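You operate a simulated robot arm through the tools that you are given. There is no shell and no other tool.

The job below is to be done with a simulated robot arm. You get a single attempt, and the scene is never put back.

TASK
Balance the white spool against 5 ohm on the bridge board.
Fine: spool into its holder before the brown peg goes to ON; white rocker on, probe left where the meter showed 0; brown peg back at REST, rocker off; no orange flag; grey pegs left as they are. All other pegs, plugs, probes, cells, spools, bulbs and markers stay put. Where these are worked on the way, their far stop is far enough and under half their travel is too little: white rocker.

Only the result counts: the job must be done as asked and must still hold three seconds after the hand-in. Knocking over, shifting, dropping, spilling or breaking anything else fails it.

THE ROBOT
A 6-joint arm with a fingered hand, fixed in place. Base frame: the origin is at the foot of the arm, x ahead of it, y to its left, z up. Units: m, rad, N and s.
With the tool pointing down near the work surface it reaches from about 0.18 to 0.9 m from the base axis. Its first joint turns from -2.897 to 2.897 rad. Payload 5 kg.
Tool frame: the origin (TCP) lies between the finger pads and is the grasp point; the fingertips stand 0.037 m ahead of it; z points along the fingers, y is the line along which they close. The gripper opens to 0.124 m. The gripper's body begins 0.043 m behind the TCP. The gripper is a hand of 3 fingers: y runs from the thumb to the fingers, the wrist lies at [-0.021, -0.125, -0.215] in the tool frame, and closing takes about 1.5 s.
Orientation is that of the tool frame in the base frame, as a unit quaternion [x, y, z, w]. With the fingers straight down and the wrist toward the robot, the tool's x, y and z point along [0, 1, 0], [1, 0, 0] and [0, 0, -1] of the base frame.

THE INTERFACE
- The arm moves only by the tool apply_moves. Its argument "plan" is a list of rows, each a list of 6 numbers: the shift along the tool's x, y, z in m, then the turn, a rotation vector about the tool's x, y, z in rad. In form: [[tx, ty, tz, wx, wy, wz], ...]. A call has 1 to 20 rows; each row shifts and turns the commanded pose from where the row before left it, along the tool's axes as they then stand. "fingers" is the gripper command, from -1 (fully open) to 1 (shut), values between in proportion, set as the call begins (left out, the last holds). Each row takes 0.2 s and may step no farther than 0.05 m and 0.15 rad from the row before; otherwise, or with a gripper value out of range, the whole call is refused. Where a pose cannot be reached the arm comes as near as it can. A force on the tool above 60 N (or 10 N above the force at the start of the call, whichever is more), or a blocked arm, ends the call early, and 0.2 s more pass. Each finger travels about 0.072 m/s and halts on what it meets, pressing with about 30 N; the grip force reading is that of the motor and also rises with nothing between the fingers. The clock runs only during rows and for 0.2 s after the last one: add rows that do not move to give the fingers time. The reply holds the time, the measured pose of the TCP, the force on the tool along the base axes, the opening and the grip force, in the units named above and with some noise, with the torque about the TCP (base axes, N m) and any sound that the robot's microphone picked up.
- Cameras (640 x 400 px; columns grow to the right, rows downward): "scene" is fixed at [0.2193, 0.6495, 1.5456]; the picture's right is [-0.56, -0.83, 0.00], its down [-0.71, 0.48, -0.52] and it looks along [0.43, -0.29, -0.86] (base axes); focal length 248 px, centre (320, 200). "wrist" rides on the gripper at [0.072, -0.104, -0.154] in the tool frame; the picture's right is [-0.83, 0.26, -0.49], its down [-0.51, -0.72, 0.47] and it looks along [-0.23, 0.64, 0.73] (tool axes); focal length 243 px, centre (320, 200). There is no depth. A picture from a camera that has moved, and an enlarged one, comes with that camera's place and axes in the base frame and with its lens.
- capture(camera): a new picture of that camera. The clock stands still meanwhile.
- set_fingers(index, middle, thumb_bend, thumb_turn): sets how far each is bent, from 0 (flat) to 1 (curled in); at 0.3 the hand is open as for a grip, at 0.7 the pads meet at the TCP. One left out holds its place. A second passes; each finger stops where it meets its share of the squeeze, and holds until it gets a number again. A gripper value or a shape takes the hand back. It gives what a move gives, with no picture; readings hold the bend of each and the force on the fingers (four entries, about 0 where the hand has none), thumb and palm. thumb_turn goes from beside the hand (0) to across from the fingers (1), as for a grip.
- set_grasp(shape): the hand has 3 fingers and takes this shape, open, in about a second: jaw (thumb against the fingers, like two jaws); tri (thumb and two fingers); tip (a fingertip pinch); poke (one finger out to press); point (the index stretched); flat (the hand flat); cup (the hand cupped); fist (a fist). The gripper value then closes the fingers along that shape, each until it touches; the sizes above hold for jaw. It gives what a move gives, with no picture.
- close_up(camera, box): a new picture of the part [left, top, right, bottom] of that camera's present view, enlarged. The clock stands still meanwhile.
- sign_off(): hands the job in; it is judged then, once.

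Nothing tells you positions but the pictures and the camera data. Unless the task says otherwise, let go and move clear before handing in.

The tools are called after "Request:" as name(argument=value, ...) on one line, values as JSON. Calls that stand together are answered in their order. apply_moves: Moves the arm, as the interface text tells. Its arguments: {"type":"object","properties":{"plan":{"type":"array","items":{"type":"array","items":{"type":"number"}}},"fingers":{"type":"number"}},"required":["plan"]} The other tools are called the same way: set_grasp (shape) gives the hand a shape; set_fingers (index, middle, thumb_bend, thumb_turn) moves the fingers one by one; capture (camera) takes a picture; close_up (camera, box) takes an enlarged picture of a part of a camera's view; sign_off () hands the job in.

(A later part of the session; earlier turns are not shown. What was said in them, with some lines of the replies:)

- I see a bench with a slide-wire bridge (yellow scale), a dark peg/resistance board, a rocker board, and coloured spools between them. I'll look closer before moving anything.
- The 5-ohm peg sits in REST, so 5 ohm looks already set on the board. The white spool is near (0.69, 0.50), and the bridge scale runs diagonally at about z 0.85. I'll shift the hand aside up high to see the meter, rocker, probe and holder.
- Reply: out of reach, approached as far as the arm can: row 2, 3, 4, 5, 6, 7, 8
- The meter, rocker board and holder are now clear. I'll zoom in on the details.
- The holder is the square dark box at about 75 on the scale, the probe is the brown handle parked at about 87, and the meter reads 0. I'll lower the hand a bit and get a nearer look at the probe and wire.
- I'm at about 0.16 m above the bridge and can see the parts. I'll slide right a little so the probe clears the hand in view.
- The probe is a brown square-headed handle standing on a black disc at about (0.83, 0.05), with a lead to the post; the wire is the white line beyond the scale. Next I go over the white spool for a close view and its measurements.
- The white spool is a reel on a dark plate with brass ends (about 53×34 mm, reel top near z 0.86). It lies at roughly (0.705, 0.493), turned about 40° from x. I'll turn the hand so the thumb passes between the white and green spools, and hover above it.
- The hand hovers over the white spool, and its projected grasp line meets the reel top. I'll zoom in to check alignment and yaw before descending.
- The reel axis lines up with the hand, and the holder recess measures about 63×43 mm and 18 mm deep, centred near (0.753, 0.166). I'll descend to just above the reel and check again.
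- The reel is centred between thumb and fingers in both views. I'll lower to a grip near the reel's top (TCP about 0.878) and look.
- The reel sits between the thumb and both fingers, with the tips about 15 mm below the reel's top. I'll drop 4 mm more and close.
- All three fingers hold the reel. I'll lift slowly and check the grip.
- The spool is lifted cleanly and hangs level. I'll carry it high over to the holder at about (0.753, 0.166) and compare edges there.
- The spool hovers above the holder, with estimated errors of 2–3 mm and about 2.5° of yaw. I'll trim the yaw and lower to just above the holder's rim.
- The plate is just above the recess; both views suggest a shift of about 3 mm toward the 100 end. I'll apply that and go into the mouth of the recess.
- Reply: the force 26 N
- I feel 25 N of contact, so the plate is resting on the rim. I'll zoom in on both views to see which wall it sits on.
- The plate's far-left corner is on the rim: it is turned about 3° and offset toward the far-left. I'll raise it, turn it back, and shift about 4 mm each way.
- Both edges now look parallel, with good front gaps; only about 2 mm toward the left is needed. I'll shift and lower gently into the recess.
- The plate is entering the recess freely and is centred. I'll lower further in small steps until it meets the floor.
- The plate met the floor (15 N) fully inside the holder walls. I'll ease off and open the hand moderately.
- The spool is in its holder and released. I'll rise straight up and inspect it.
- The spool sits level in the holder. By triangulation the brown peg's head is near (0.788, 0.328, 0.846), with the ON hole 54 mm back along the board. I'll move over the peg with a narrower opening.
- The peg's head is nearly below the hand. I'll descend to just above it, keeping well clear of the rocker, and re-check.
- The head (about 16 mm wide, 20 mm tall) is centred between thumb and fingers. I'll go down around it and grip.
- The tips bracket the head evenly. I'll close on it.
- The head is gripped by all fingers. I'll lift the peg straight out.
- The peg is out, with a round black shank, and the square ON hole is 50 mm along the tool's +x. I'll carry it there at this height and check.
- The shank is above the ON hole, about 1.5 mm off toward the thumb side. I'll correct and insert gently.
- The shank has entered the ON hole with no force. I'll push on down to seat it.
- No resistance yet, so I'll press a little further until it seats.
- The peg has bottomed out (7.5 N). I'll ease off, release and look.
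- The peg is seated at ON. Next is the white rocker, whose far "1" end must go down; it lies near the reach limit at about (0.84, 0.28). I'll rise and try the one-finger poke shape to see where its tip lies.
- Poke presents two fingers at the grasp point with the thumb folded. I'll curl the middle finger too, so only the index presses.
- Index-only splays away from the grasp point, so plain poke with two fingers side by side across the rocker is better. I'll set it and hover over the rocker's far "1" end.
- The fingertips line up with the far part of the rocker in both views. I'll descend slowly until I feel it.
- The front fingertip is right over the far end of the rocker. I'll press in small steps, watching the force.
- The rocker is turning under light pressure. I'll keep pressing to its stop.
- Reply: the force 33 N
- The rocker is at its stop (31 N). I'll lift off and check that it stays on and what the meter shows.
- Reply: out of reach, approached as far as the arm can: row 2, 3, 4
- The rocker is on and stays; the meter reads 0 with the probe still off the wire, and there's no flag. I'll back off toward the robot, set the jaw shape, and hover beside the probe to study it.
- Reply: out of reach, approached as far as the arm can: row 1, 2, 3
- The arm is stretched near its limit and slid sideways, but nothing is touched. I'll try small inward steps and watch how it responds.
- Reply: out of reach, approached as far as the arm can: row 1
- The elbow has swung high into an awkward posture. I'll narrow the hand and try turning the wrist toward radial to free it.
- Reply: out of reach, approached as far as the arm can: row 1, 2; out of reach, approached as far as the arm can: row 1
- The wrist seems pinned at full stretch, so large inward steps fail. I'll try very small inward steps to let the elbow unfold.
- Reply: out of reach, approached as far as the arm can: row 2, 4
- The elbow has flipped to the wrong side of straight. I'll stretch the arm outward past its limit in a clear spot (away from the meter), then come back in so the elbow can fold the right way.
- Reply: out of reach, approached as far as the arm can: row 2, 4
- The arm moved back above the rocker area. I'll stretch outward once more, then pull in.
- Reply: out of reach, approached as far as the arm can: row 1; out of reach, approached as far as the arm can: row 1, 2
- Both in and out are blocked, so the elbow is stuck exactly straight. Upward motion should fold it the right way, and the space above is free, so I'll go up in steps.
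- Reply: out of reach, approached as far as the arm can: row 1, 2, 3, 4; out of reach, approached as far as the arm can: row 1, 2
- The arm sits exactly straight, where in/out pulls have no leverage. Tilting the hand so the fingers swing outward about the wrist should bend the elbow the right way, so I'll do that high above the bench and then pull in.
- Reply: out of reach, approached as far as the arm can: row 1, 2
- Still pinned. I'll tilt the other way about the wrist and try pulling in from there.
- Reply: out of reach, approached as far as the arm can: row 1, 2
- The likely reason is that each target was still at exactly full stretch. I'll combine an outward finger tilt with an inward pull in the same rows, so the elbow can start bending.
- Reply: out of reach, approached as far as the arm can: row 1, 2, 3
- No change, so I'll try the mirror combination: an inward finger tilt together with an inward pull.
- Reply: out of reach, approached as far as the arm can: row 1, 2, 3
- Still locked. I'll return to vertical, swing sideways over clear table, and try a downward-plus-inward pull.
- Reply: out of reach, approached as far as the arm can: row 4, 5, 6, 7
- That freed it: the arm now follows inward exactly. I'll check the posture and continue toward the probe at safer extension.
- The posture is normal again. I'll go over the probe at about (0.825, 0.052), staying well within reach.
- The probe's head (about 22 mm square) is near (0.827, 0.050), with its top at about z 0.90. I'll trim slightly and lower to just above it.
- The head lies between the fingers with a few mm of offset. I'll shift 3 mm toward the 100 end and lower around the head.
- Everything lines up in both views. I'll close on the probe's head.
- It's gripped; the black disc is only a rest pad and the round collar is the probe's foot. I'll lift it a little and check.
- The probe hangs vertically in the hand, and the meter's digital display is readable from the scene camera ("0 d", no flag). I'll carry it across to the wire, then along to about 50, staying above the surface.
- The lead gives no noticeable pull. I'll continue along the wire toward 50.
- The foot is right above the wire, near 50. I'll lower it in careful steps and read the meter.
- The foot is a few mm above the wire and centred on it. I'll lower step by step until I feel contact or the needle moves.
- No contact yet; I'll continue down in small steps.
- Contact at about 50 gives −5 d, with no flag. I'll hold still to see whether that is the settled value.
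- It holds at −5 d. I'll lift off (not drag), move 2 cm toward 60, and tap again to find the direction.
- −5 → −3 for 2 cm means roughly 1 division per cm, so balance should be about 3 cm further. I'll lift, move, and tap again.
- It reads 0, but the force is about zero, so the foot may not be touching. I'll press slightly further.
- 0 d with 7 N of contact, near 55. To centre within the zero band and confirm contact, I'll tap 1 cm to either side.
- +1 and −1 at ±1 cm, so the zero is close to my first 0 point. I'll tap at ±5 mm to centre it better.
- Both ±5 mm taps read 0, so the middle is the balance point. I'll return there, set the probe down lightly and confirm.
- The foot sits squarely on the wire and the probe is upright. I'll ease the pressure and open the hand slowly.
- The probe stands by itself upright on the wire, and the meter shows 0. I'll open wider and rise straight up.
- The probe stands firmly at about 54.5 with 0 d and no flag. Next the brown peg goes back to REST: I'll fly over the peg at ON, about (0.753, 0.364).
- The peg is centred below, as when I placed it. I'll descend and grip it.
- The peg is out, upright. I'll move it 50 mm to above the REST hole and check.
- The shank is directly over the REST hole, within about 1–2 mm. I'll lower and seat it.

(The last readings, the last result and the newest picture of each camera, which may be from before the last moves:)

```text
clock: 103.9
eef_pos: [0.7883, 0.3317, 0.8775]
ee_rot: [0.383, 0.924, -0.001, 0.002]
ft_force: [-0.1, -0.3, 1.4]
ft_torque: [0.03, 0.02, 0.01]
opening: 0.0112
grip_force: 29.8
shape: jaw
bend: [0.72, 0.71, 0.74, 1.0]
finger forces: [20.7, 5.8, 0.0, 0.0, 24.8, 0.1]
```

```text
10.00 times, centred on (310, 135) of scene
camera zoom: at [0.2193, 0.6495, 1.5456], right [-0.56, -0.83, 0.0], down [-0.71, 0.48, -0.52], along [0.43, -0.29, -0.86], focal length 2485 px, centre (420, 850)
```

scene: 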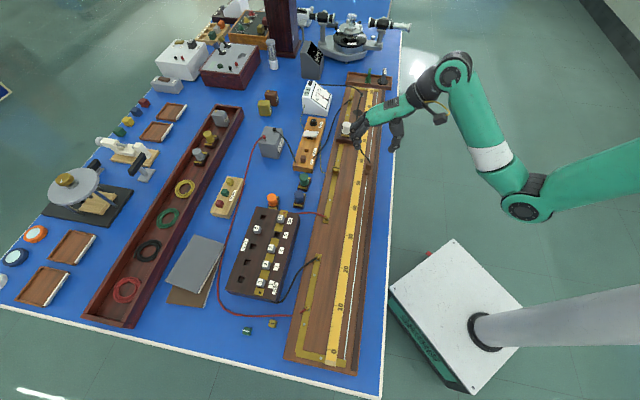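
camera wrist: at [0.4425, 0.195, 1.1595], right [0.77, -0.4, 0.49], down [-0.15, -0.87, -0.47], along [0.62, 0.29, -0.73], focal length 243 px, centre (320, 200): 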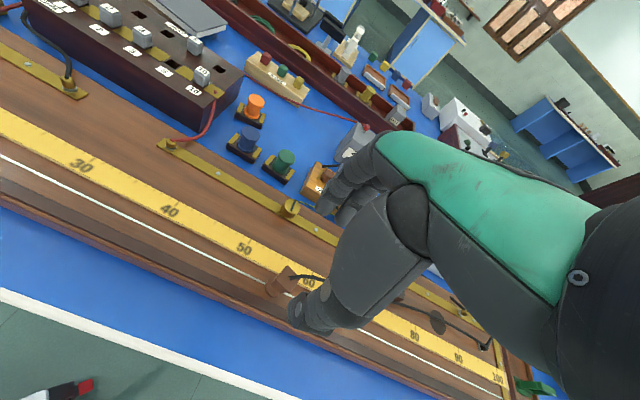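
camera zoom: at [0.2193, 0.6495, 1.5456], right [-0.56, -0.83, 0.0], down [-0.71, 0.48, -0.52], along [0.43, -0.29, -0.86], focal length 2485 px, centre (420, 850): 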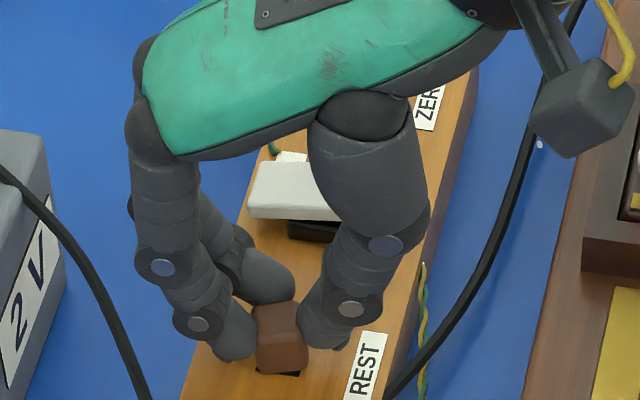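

It's almost seated. One more small press, then release and rise, pulling inward.

Request:
apply_moves(plan=[[0, 0, 0.0015, 0, 0, 0], [0, 0, 0, 0, 0, 0]])

Request:
apply_moves(plan=[[0, 0, -0.0015, 0, 0, 0], [0, 0, 0, 0, 0, 0]])

Request:
apply_moves(plan=[[0, 0, 0, 0, 0, 0], [0, 0, 0, 0, 0, 0], [0, 0, 0, 0, 0, 0], [0, 0, -0.01, 0, 0, 0], [0, 0, -0.02, 0, 0, 0], [0, -0.005, -0.03, 0, 0, 0], [0, -0.01, -0.02, 0, 0, 0], [0, 0, 0, 0, 0, 0]], fingers=0.1)

Request:
close_up(camera="scene", box=[285, 95, 355, 165])

Request:
close_up(camera="wrist", box=[160, 200, 360, 360])

```text
clock: 104.5
eef_pos: [0.7892, 0.3313, 0.8772]
ee_rot: [0.383, 0.924, 0.0, 0.0]
ft_force: [0.5, 0.5, 1.8]
ft_torque: [0.04, 0.04, 0.01]
opening: 0.0114
grip_force: 30.2
shape: jaw
bend: [0.72, 0.71, 0.74, 1.0]
finger forces: [20.8, 5.7, 0.0, 0.0, 25.0, 0.1]
```

```text
clock: 105.1
eef_pos: [0.7896, 0.3297, 0.8795]
ee_rot: [0.383, 0.924, 0.001, 0.0]
ft_force: [-0.1, -0.4, 0.4]
ft_torque: [0.02, 0.01, 0.0]
opening: 0.0112
grip_force: 29.4
shape: jaw
bend: [0.72, 0.71, 0.74, 1.0]
finger forces: [20.6, 5.7, 0.1, 0.1, 24.8, 0.0]
```

```text
clock: 106.9
eef_pos: [0.7776, 0.3202, 0.9582]
ee_rot: [0.383, 0.924, 0.0, 0.0]
ft_force: [0.3, 0.2, -0.1]
ft_torque: [0.0, 0.0, 0.05]
opening: 0.0553
grip_force: 0.1
shape: jaw
bend: [0.74, 0.47, 0.71, 1.0]
finger forces: [0.0, 0.0, 0.0, 0.0, 0.0, 0.0]
```

```text
5.71 times, centred on (320, 130) of scene
camera zoom: at [0.2193, 0.6495, 1.5456], right [-0.56, -0.83, 0.0], down [-0.71, 0.48, -0.52], along [0.43, -0.29, -0.86], focal length 1420 px, centre (320, 600)
```

zoom: 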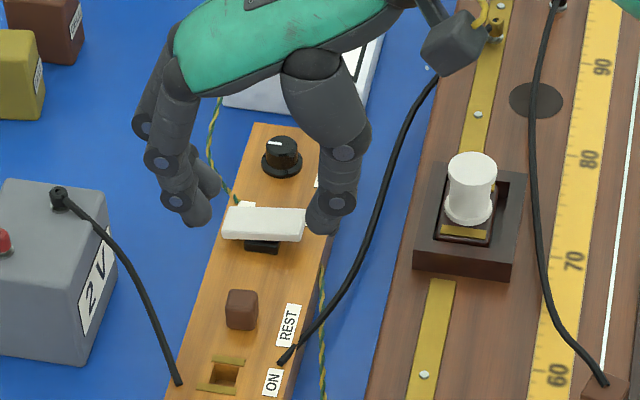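

```text
2.50 times, centred on (260, 280) of wrist
camera zoom: at [0.6524, 0.2983, 1.1117], right [0.77, -0.4, 0.49], down [-0.15, -0.87, -0.47], along [0.62, 0.29, -0.73], focal length 606 px, centre (470, 0)
```

zoom: 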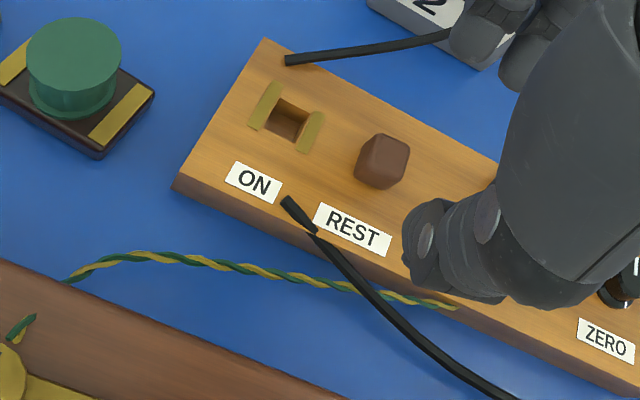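

The peg is seated at REST. Now the rocker goes off: I'll use the poke shape and hover over its near "0" end at about (0.831, 0.266).

Request:
set_grasp(shape="poke")

Request:
apply_moves(plan=[[-0.038, 0, 0, 0, 0, 0], [-0.0377, -0.0005, 0, 0, 0, 0], [0, 0, 0.02, 0, 0, 0], [0, 0, 0.015, 0, 0, 0], [0, 0, 0, 0, 0, 0]])

Request:
close_up(camera="scene", box=[285, 95, 345, 145])

Request:
close_up(camera="wrist", box=[200, 180, 360, 340])

```text
clock: 107.8
eef_pos: [0.7776, 0.3211, 0.9588]
ee_rot: [0.383, 0.924, -0.001, 0.001]
ft_force: [-0.1, 0.0, -0.2]
ft_torque: [0.0, -0.01, 0.02]
opening: 0.0002
grip_force: 0.1
shape: poke
bend: [0.7, 0.7, 1.0, 1.0]
finger forces: [0.1, 0.0, 0.0, 0.0, 0.1, 0.0]
```

```text
clock: 109.0
eef_pos: [0.8318, 0.2667, 0.9241]
ee_rot: [0.383, 0.924, -0.001, 0.001]
ft_force: [-0.3, -0.2, 0.4]
ft_torque: [0.01, 0.0, -0.01]
opening: 0.0001
grip_force: 0.1
shape: poke
bend: [0.7, 0.7, 1.0, 1.0]
finger forces: [0.0, 0.0, 0.1, 0.1, 0.0, 0.0]
```

```text
8.00 times, centred on (315, 120) of scene
camera zoom: at [0.2193, 0.6495, 1.5456], right [-0.56, -0.83, 0.0], down [-0.71, 0.48, -0.52], along [0.43, -0.29, -0.86], focal length 1988 px, centre (360, 840)
```

zoom: 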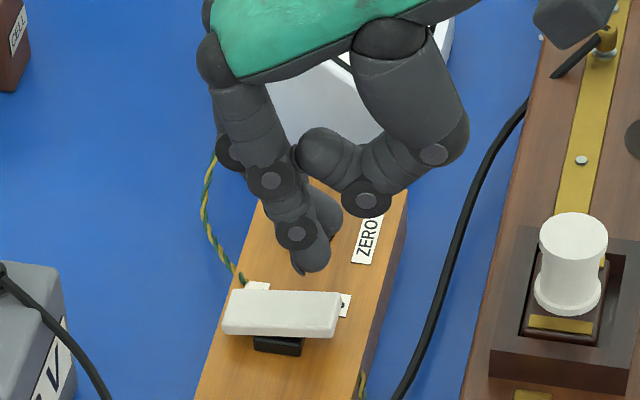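

```text
2.50 times, centred on (280, 260) of wrist
camera zoom: at [0.7059, 0.2427, 1.0768], right [0.77, -0.4, 0.49], down [-0.15, -0.87, -0.47], along [0.62, 0.29, -0.73], focal length 606 px, centre (420, 50)
```

zoom: 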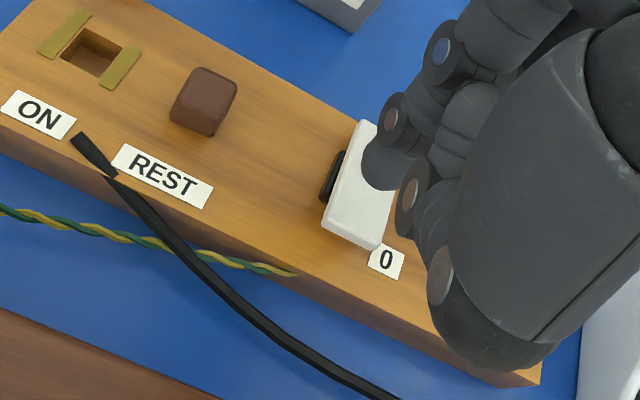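

The fingertips are over the rocker's near end. I'll lower and press it in small steps.

Request:
apply_moves(plan=[[0, 0, 0.012, 0, 0, 0], [0, 0, 0.012, 0, 0, 0], [0, 0, 0.006, 0, 0, 0], [0, 0, 0, 0, 0, 0]])

Request:
apply_moves(plan=[[0, 0, 0.003, 0, 0, 0], [0, 0, 0.003, 0, 0, 0], [0, 0, 0, 0, 0, 0]])

Request:
close_up(camera="scene", box=[285, 95, 345, 145])

```text
clock: 110.0
eef_pos: [0.8308, 0.2659, 0.8934]
ee_rot: [0.383, 0.924, 0.0, 0.001]
ft_force: [0.1, 0.2, -0.5]
ft_torque: [0.0, 0.0, -0.01]
opening: 0.0
grip_force: 0.0
shape: poke
bend: [0.7, 0.7, 1.0, 1.0]
finger forces: [0.0, 0.0, 0.0, 0.0, 0.0, 0.0]
```

```text
clock: 110.8
eef_pos: [0.8308, 0.2672, 0.8863]
ee_rot: [0.383, 0.924, 0.0, 0.001]
ft_force: [-0.1, -0.4, 0.1]
ft_torque: [0.01, 0.02, 0.0]
opening: 0.0001
grip_force: 0.0
shape: poke
bend: [0.7, 0.7, 1.0, 1.0]
finger forces: [0.0, 0.0, 0.1, 0.0, 0.0, 0.0]
```

```text
8.00 times, centred on (315, 120) of scene
camera zoom: at [0.2193, 0.6495, 1.5456], right [-0.56, -0.83, 0.0], down [-0.71, 0.48, -0.52], along [0.43, -0.29, -0.86], focal length 1988 px, centre (360, 840)
```

zoom: 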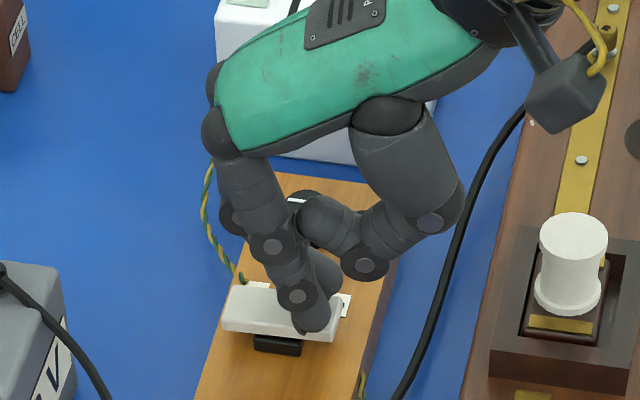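

I'm at the rocker's near end; I'll continue pressing to its stop.

Request:
apply_moves(plan=[[0, 0, 0.002, 0, 0, 0], [0, 0, 0.002, 0, 0, 0], [0, 0, 0, 0, 0, 0]])

Request:
apply_moves(plan=[[0, 0, 0.0015, 0, 0, 0], [0, 0, 0.001, 0, 0, 0], [0, 0, 0, 0, 0, 0]])

Request:
close_up(camera="scene", box=[285, 95, 345, 145])

```text
clock: 111.6
eef_pos: [0.8317, 0.266, 0.8849]
ee_rot: [0.383, 0.924, 0.001, 0.002]
ft_force: [-1.0, 0.7, 3.9]
ft_torque: [0.02, 0.06, -0.02]
opening: 0.0
grip_force: 0.3
shape: poke
bend: [0.7, 0.7, 1.0, 1.0]
finger forces: [3.5, 0.0, 0.0, 0.0, 0.0, 0.0]
```

```text
clock: 112.4
eef_pos: [0.8328, 0.2656, 0.8836]
ee_rot: [0.382, 0.924, 0.002, 0.002]
ft_force: [-4.1, 0.4, 23.1]
ft_torque: [0.26, 0.24, 0.04]
opening: 0.0001
grip_force: 0.1
shape: poke
bend: [0.7, 0.7, 1.0, 1.0]
finger forces: [23.8, 0.1, 0.0, 0.0, 0.0, 0.1]
```

```text
8.00 times, centred on (315, 120) of scene
camera zoom: at [0.2193, 0.6495, 1.5456], right [-0.56, -0.83, 0.0], down [-0.71, 0.48, -0.52], along [0.43, -0.29, -0.86], focal length 1988 px, centre (360, 840)
```

zoom: 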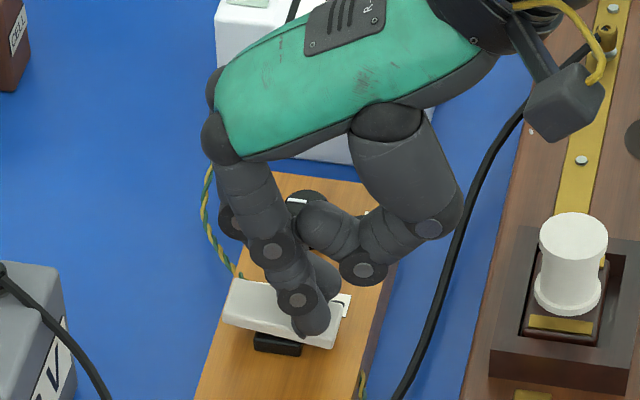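

The rocker has tipped back to the "0" side (23 N). I'll lift off while moving inward and compare it with its original off position.

Request:
apply_moves(plan=[[0, 0, -0.004, 0, 0, 0], [0, 0, -0.015, 0, 0, 0], [0, -0.01, -0.02, 0, 0, 0], [0, -0.03, -0.02, 0, 0, 0], [0, -0.04, -0.02, 0, 0, 0], [0, -0.04, 0, 0, 0, 0], [0, 0, 0, 0, 0, 0]])

Request:
close_up(camera="scene", box=[285, 95, 345, 145])

Request:
capture(camera="wrist")

Request:
capture(camera="scene")

```text
clock: 114.0
eef_pos: [0.7471, 0.1788, 0.9603]
ee_rot: [0.382, 0.924, 0.0, 0.0]
ft_force: [-0.5, -0.3, 0.4]
ft_torque: [0.0, 0.02, 0.0]
opening: 0.0
grip_force: 0.1
shape: poke
bend: [0.7, 0.7, 1.0, 1.0]
finger forces: [0.0, 0.0, 0.0, 0.0, 0.0, 0.0]
```

```text
8.00 times, centred on (315, 120) of scene
camera zoom: at [0.2193, 0.6495, 1.5456], right [-0.56, -0.83, 0.0], down [-0.71, 0.48, -0.52], along [0.43, -0.29, -0.86], focal length 1988 px, centre (360, 840)
```

zoom: 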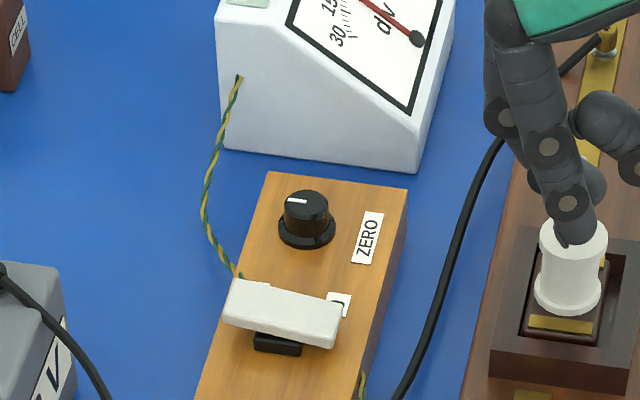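

```text
taken
camera wrist: at [0.6218, 0.1566, 1.1135], right [0.77, -0.4, 0.49], down [-0.15, -0.87, -0.47], along [0.62, 0.29, -0.73], focal length 243 px, centre (320, 200)
```

wrist: 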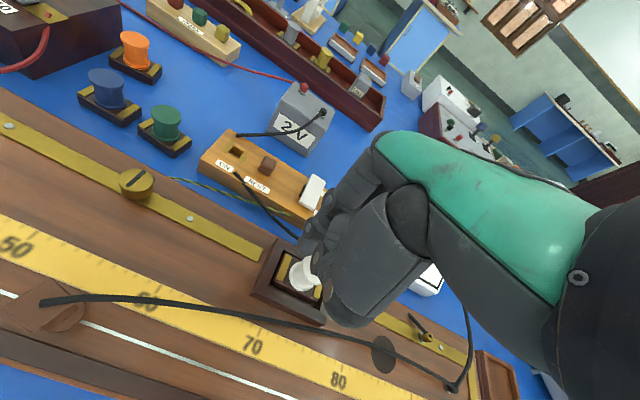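

```text
taken
```

scene: 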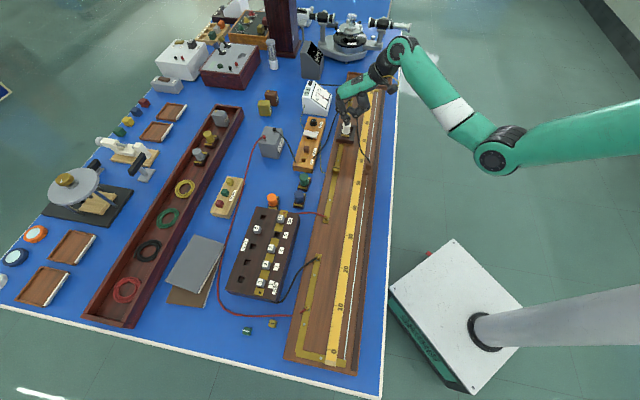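

The rocker now matches its original off position exactly. I'll rise clear and inspect everything.

Request:
apply_moves(plan=[[0, 0, -0.03, 0, 0, 0], [0, 0, -0.03, 0, 0, 0], [-0.03, -0.02, -0.02, 0, 0, 0], [-0.03, -0.02, 0, 0, 0, 0], [-0.03, -0.02, 0, 0, 0, 0], [0, 0, 0, 0, 0, 0]])

Request:
capture(camera="scene")

Request:
close_up(camera="scene", box=[285, 70, 395, 190])

Request:
close_up(camera="scene", box=[340, 145, 380, 185])

Request:
close_up(camera="scene", box=[220, 160, 340, 310])

Request:
close_up(camera="scene", box=[285, 70, 335, 120])

```text
clock: 115.4
eef_pos: [0.7681, 0.0738, 1.0421]
ee_rot: [0.383, 0.924, -0.001, 0.0]
ft_force: [0.4, -0.2, 0.6]
ft_torque: [0.01, 0.0, 0.0]
opening: 0.0
grip_force: 0.1
shape: poke
bend: [0.7, 0.7, 1.0, 1.0]
finger forces: [0.0, 0.0, 0.0, 0.0, 0.1, 0.0]
```

```text
taken
```

scene: 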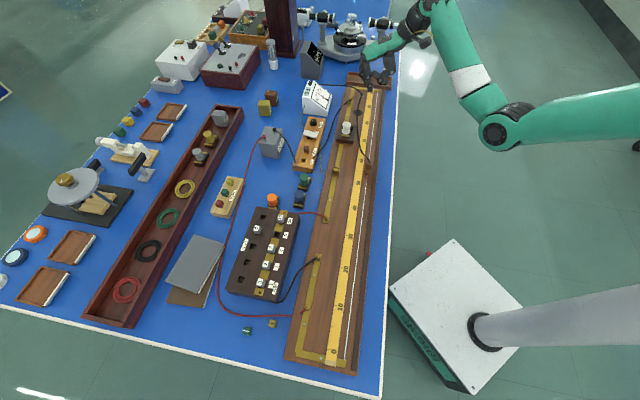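

```text
3.33 times, centred on (340, 130) of scene
camera zoom: at [0.2193, 0.6495, 1.5456], right [-0.56, -0.83, 0.0], down [-0.71, 0.48, -0.52], along [0.43, -0.29, -0.86], focal length 828 px, centre (253, 433)
```

zoom: 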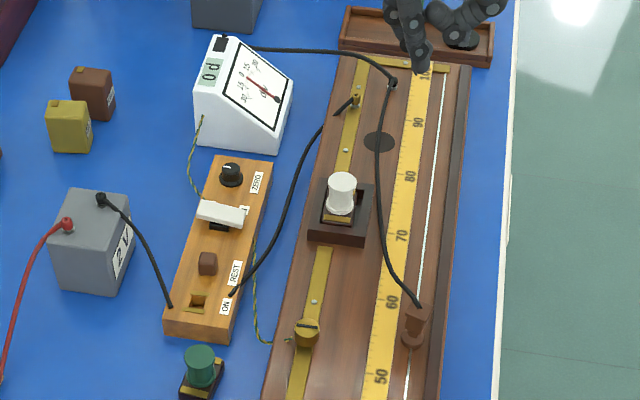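

```text
10.00 times, centred on (360, 165) of scene
camera zoom: at [0.2193, 0.6495, 1.5456], right [-0.56, -0.83, 0.0], down [-0.71, 0.48, -0.52], along [0.43, -0.29, -0.86], focal length 2485 px, centre (-80, 550)
```

zoom: 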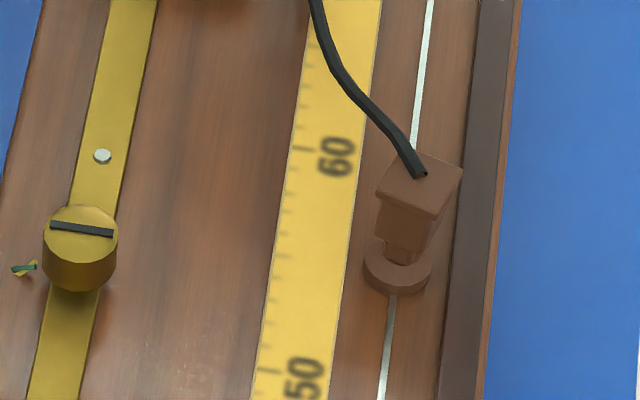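

```text
2.67 times, centred on (280, 235) of scene
camera zoom: at [0.2193, 0.6495, 1.5456], right [-0.56, -0.83, 0.0], down [-0.71, 0.48, -0.52], along [0.43, -0.29, -0.86], focal length 663 px, centre (427, 107)
```

zoom: 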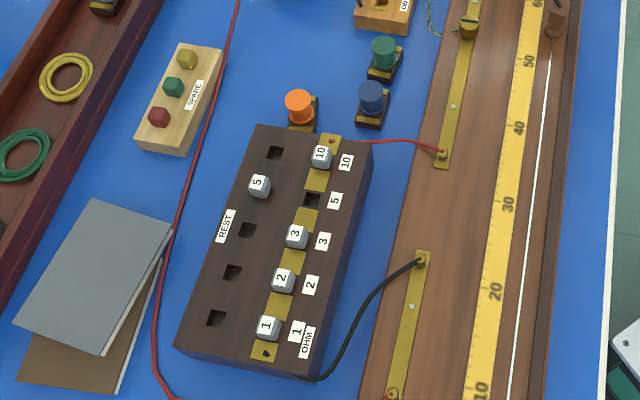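

```text
8.00 times, centred on (310, 95) of scene
camera zoom: at [0.2193, 0.6495, 1.5456], right [-0.56, -0.83, 0.0], down [-0.71, 0.48, -0.52], along [0.43, -0.29, -0.86], focal length 1988 px, centre (400, 1040)
```

zoom: 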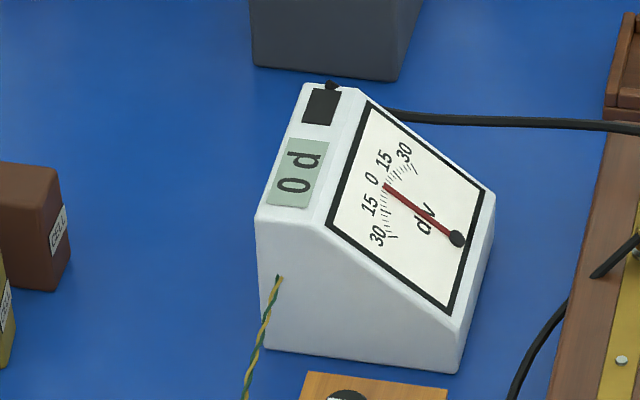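

Everything checks out. The spool is in its holder, the probe stands at about 54.5 where the meter read 0, and the peg is at REST. The rocker is off, the flag window is black, the grey pegs are untouched and the hand is clear, so I'm handing in.

Request:
sign_off()

```text
The job is handed in.
```

The white spool balances against 5 ohm with the probe at about 54.5 on the scale, and the job is handed in. I haven't been shown the verdict.

- **Spool:** it sits level in its holder, and it went in before the brown peg was moved to ON.
- **Probe:** it stands upright on the wire where the meter read 0 d. Taps 1 cm to either side read +1 and −1, and taps 5 mm to either side read 0. On release it may have shifted about 2 mm, which is still inside that zero span.
- **Brown peg and rocker:** the peg is back in REST. The rocker was pressed to its stop for on, then pressed back, and it now matches its original off position.
- **Everything else:** there is no orange flag, the grey pegs are untouched, and I saw nothing else shifted in the final pictures.

While lifting away from the rocker the arm locked at full stretch and the hand slid sideways near the meter. The force readings showed no contact, and I freed it before going on to the probe.
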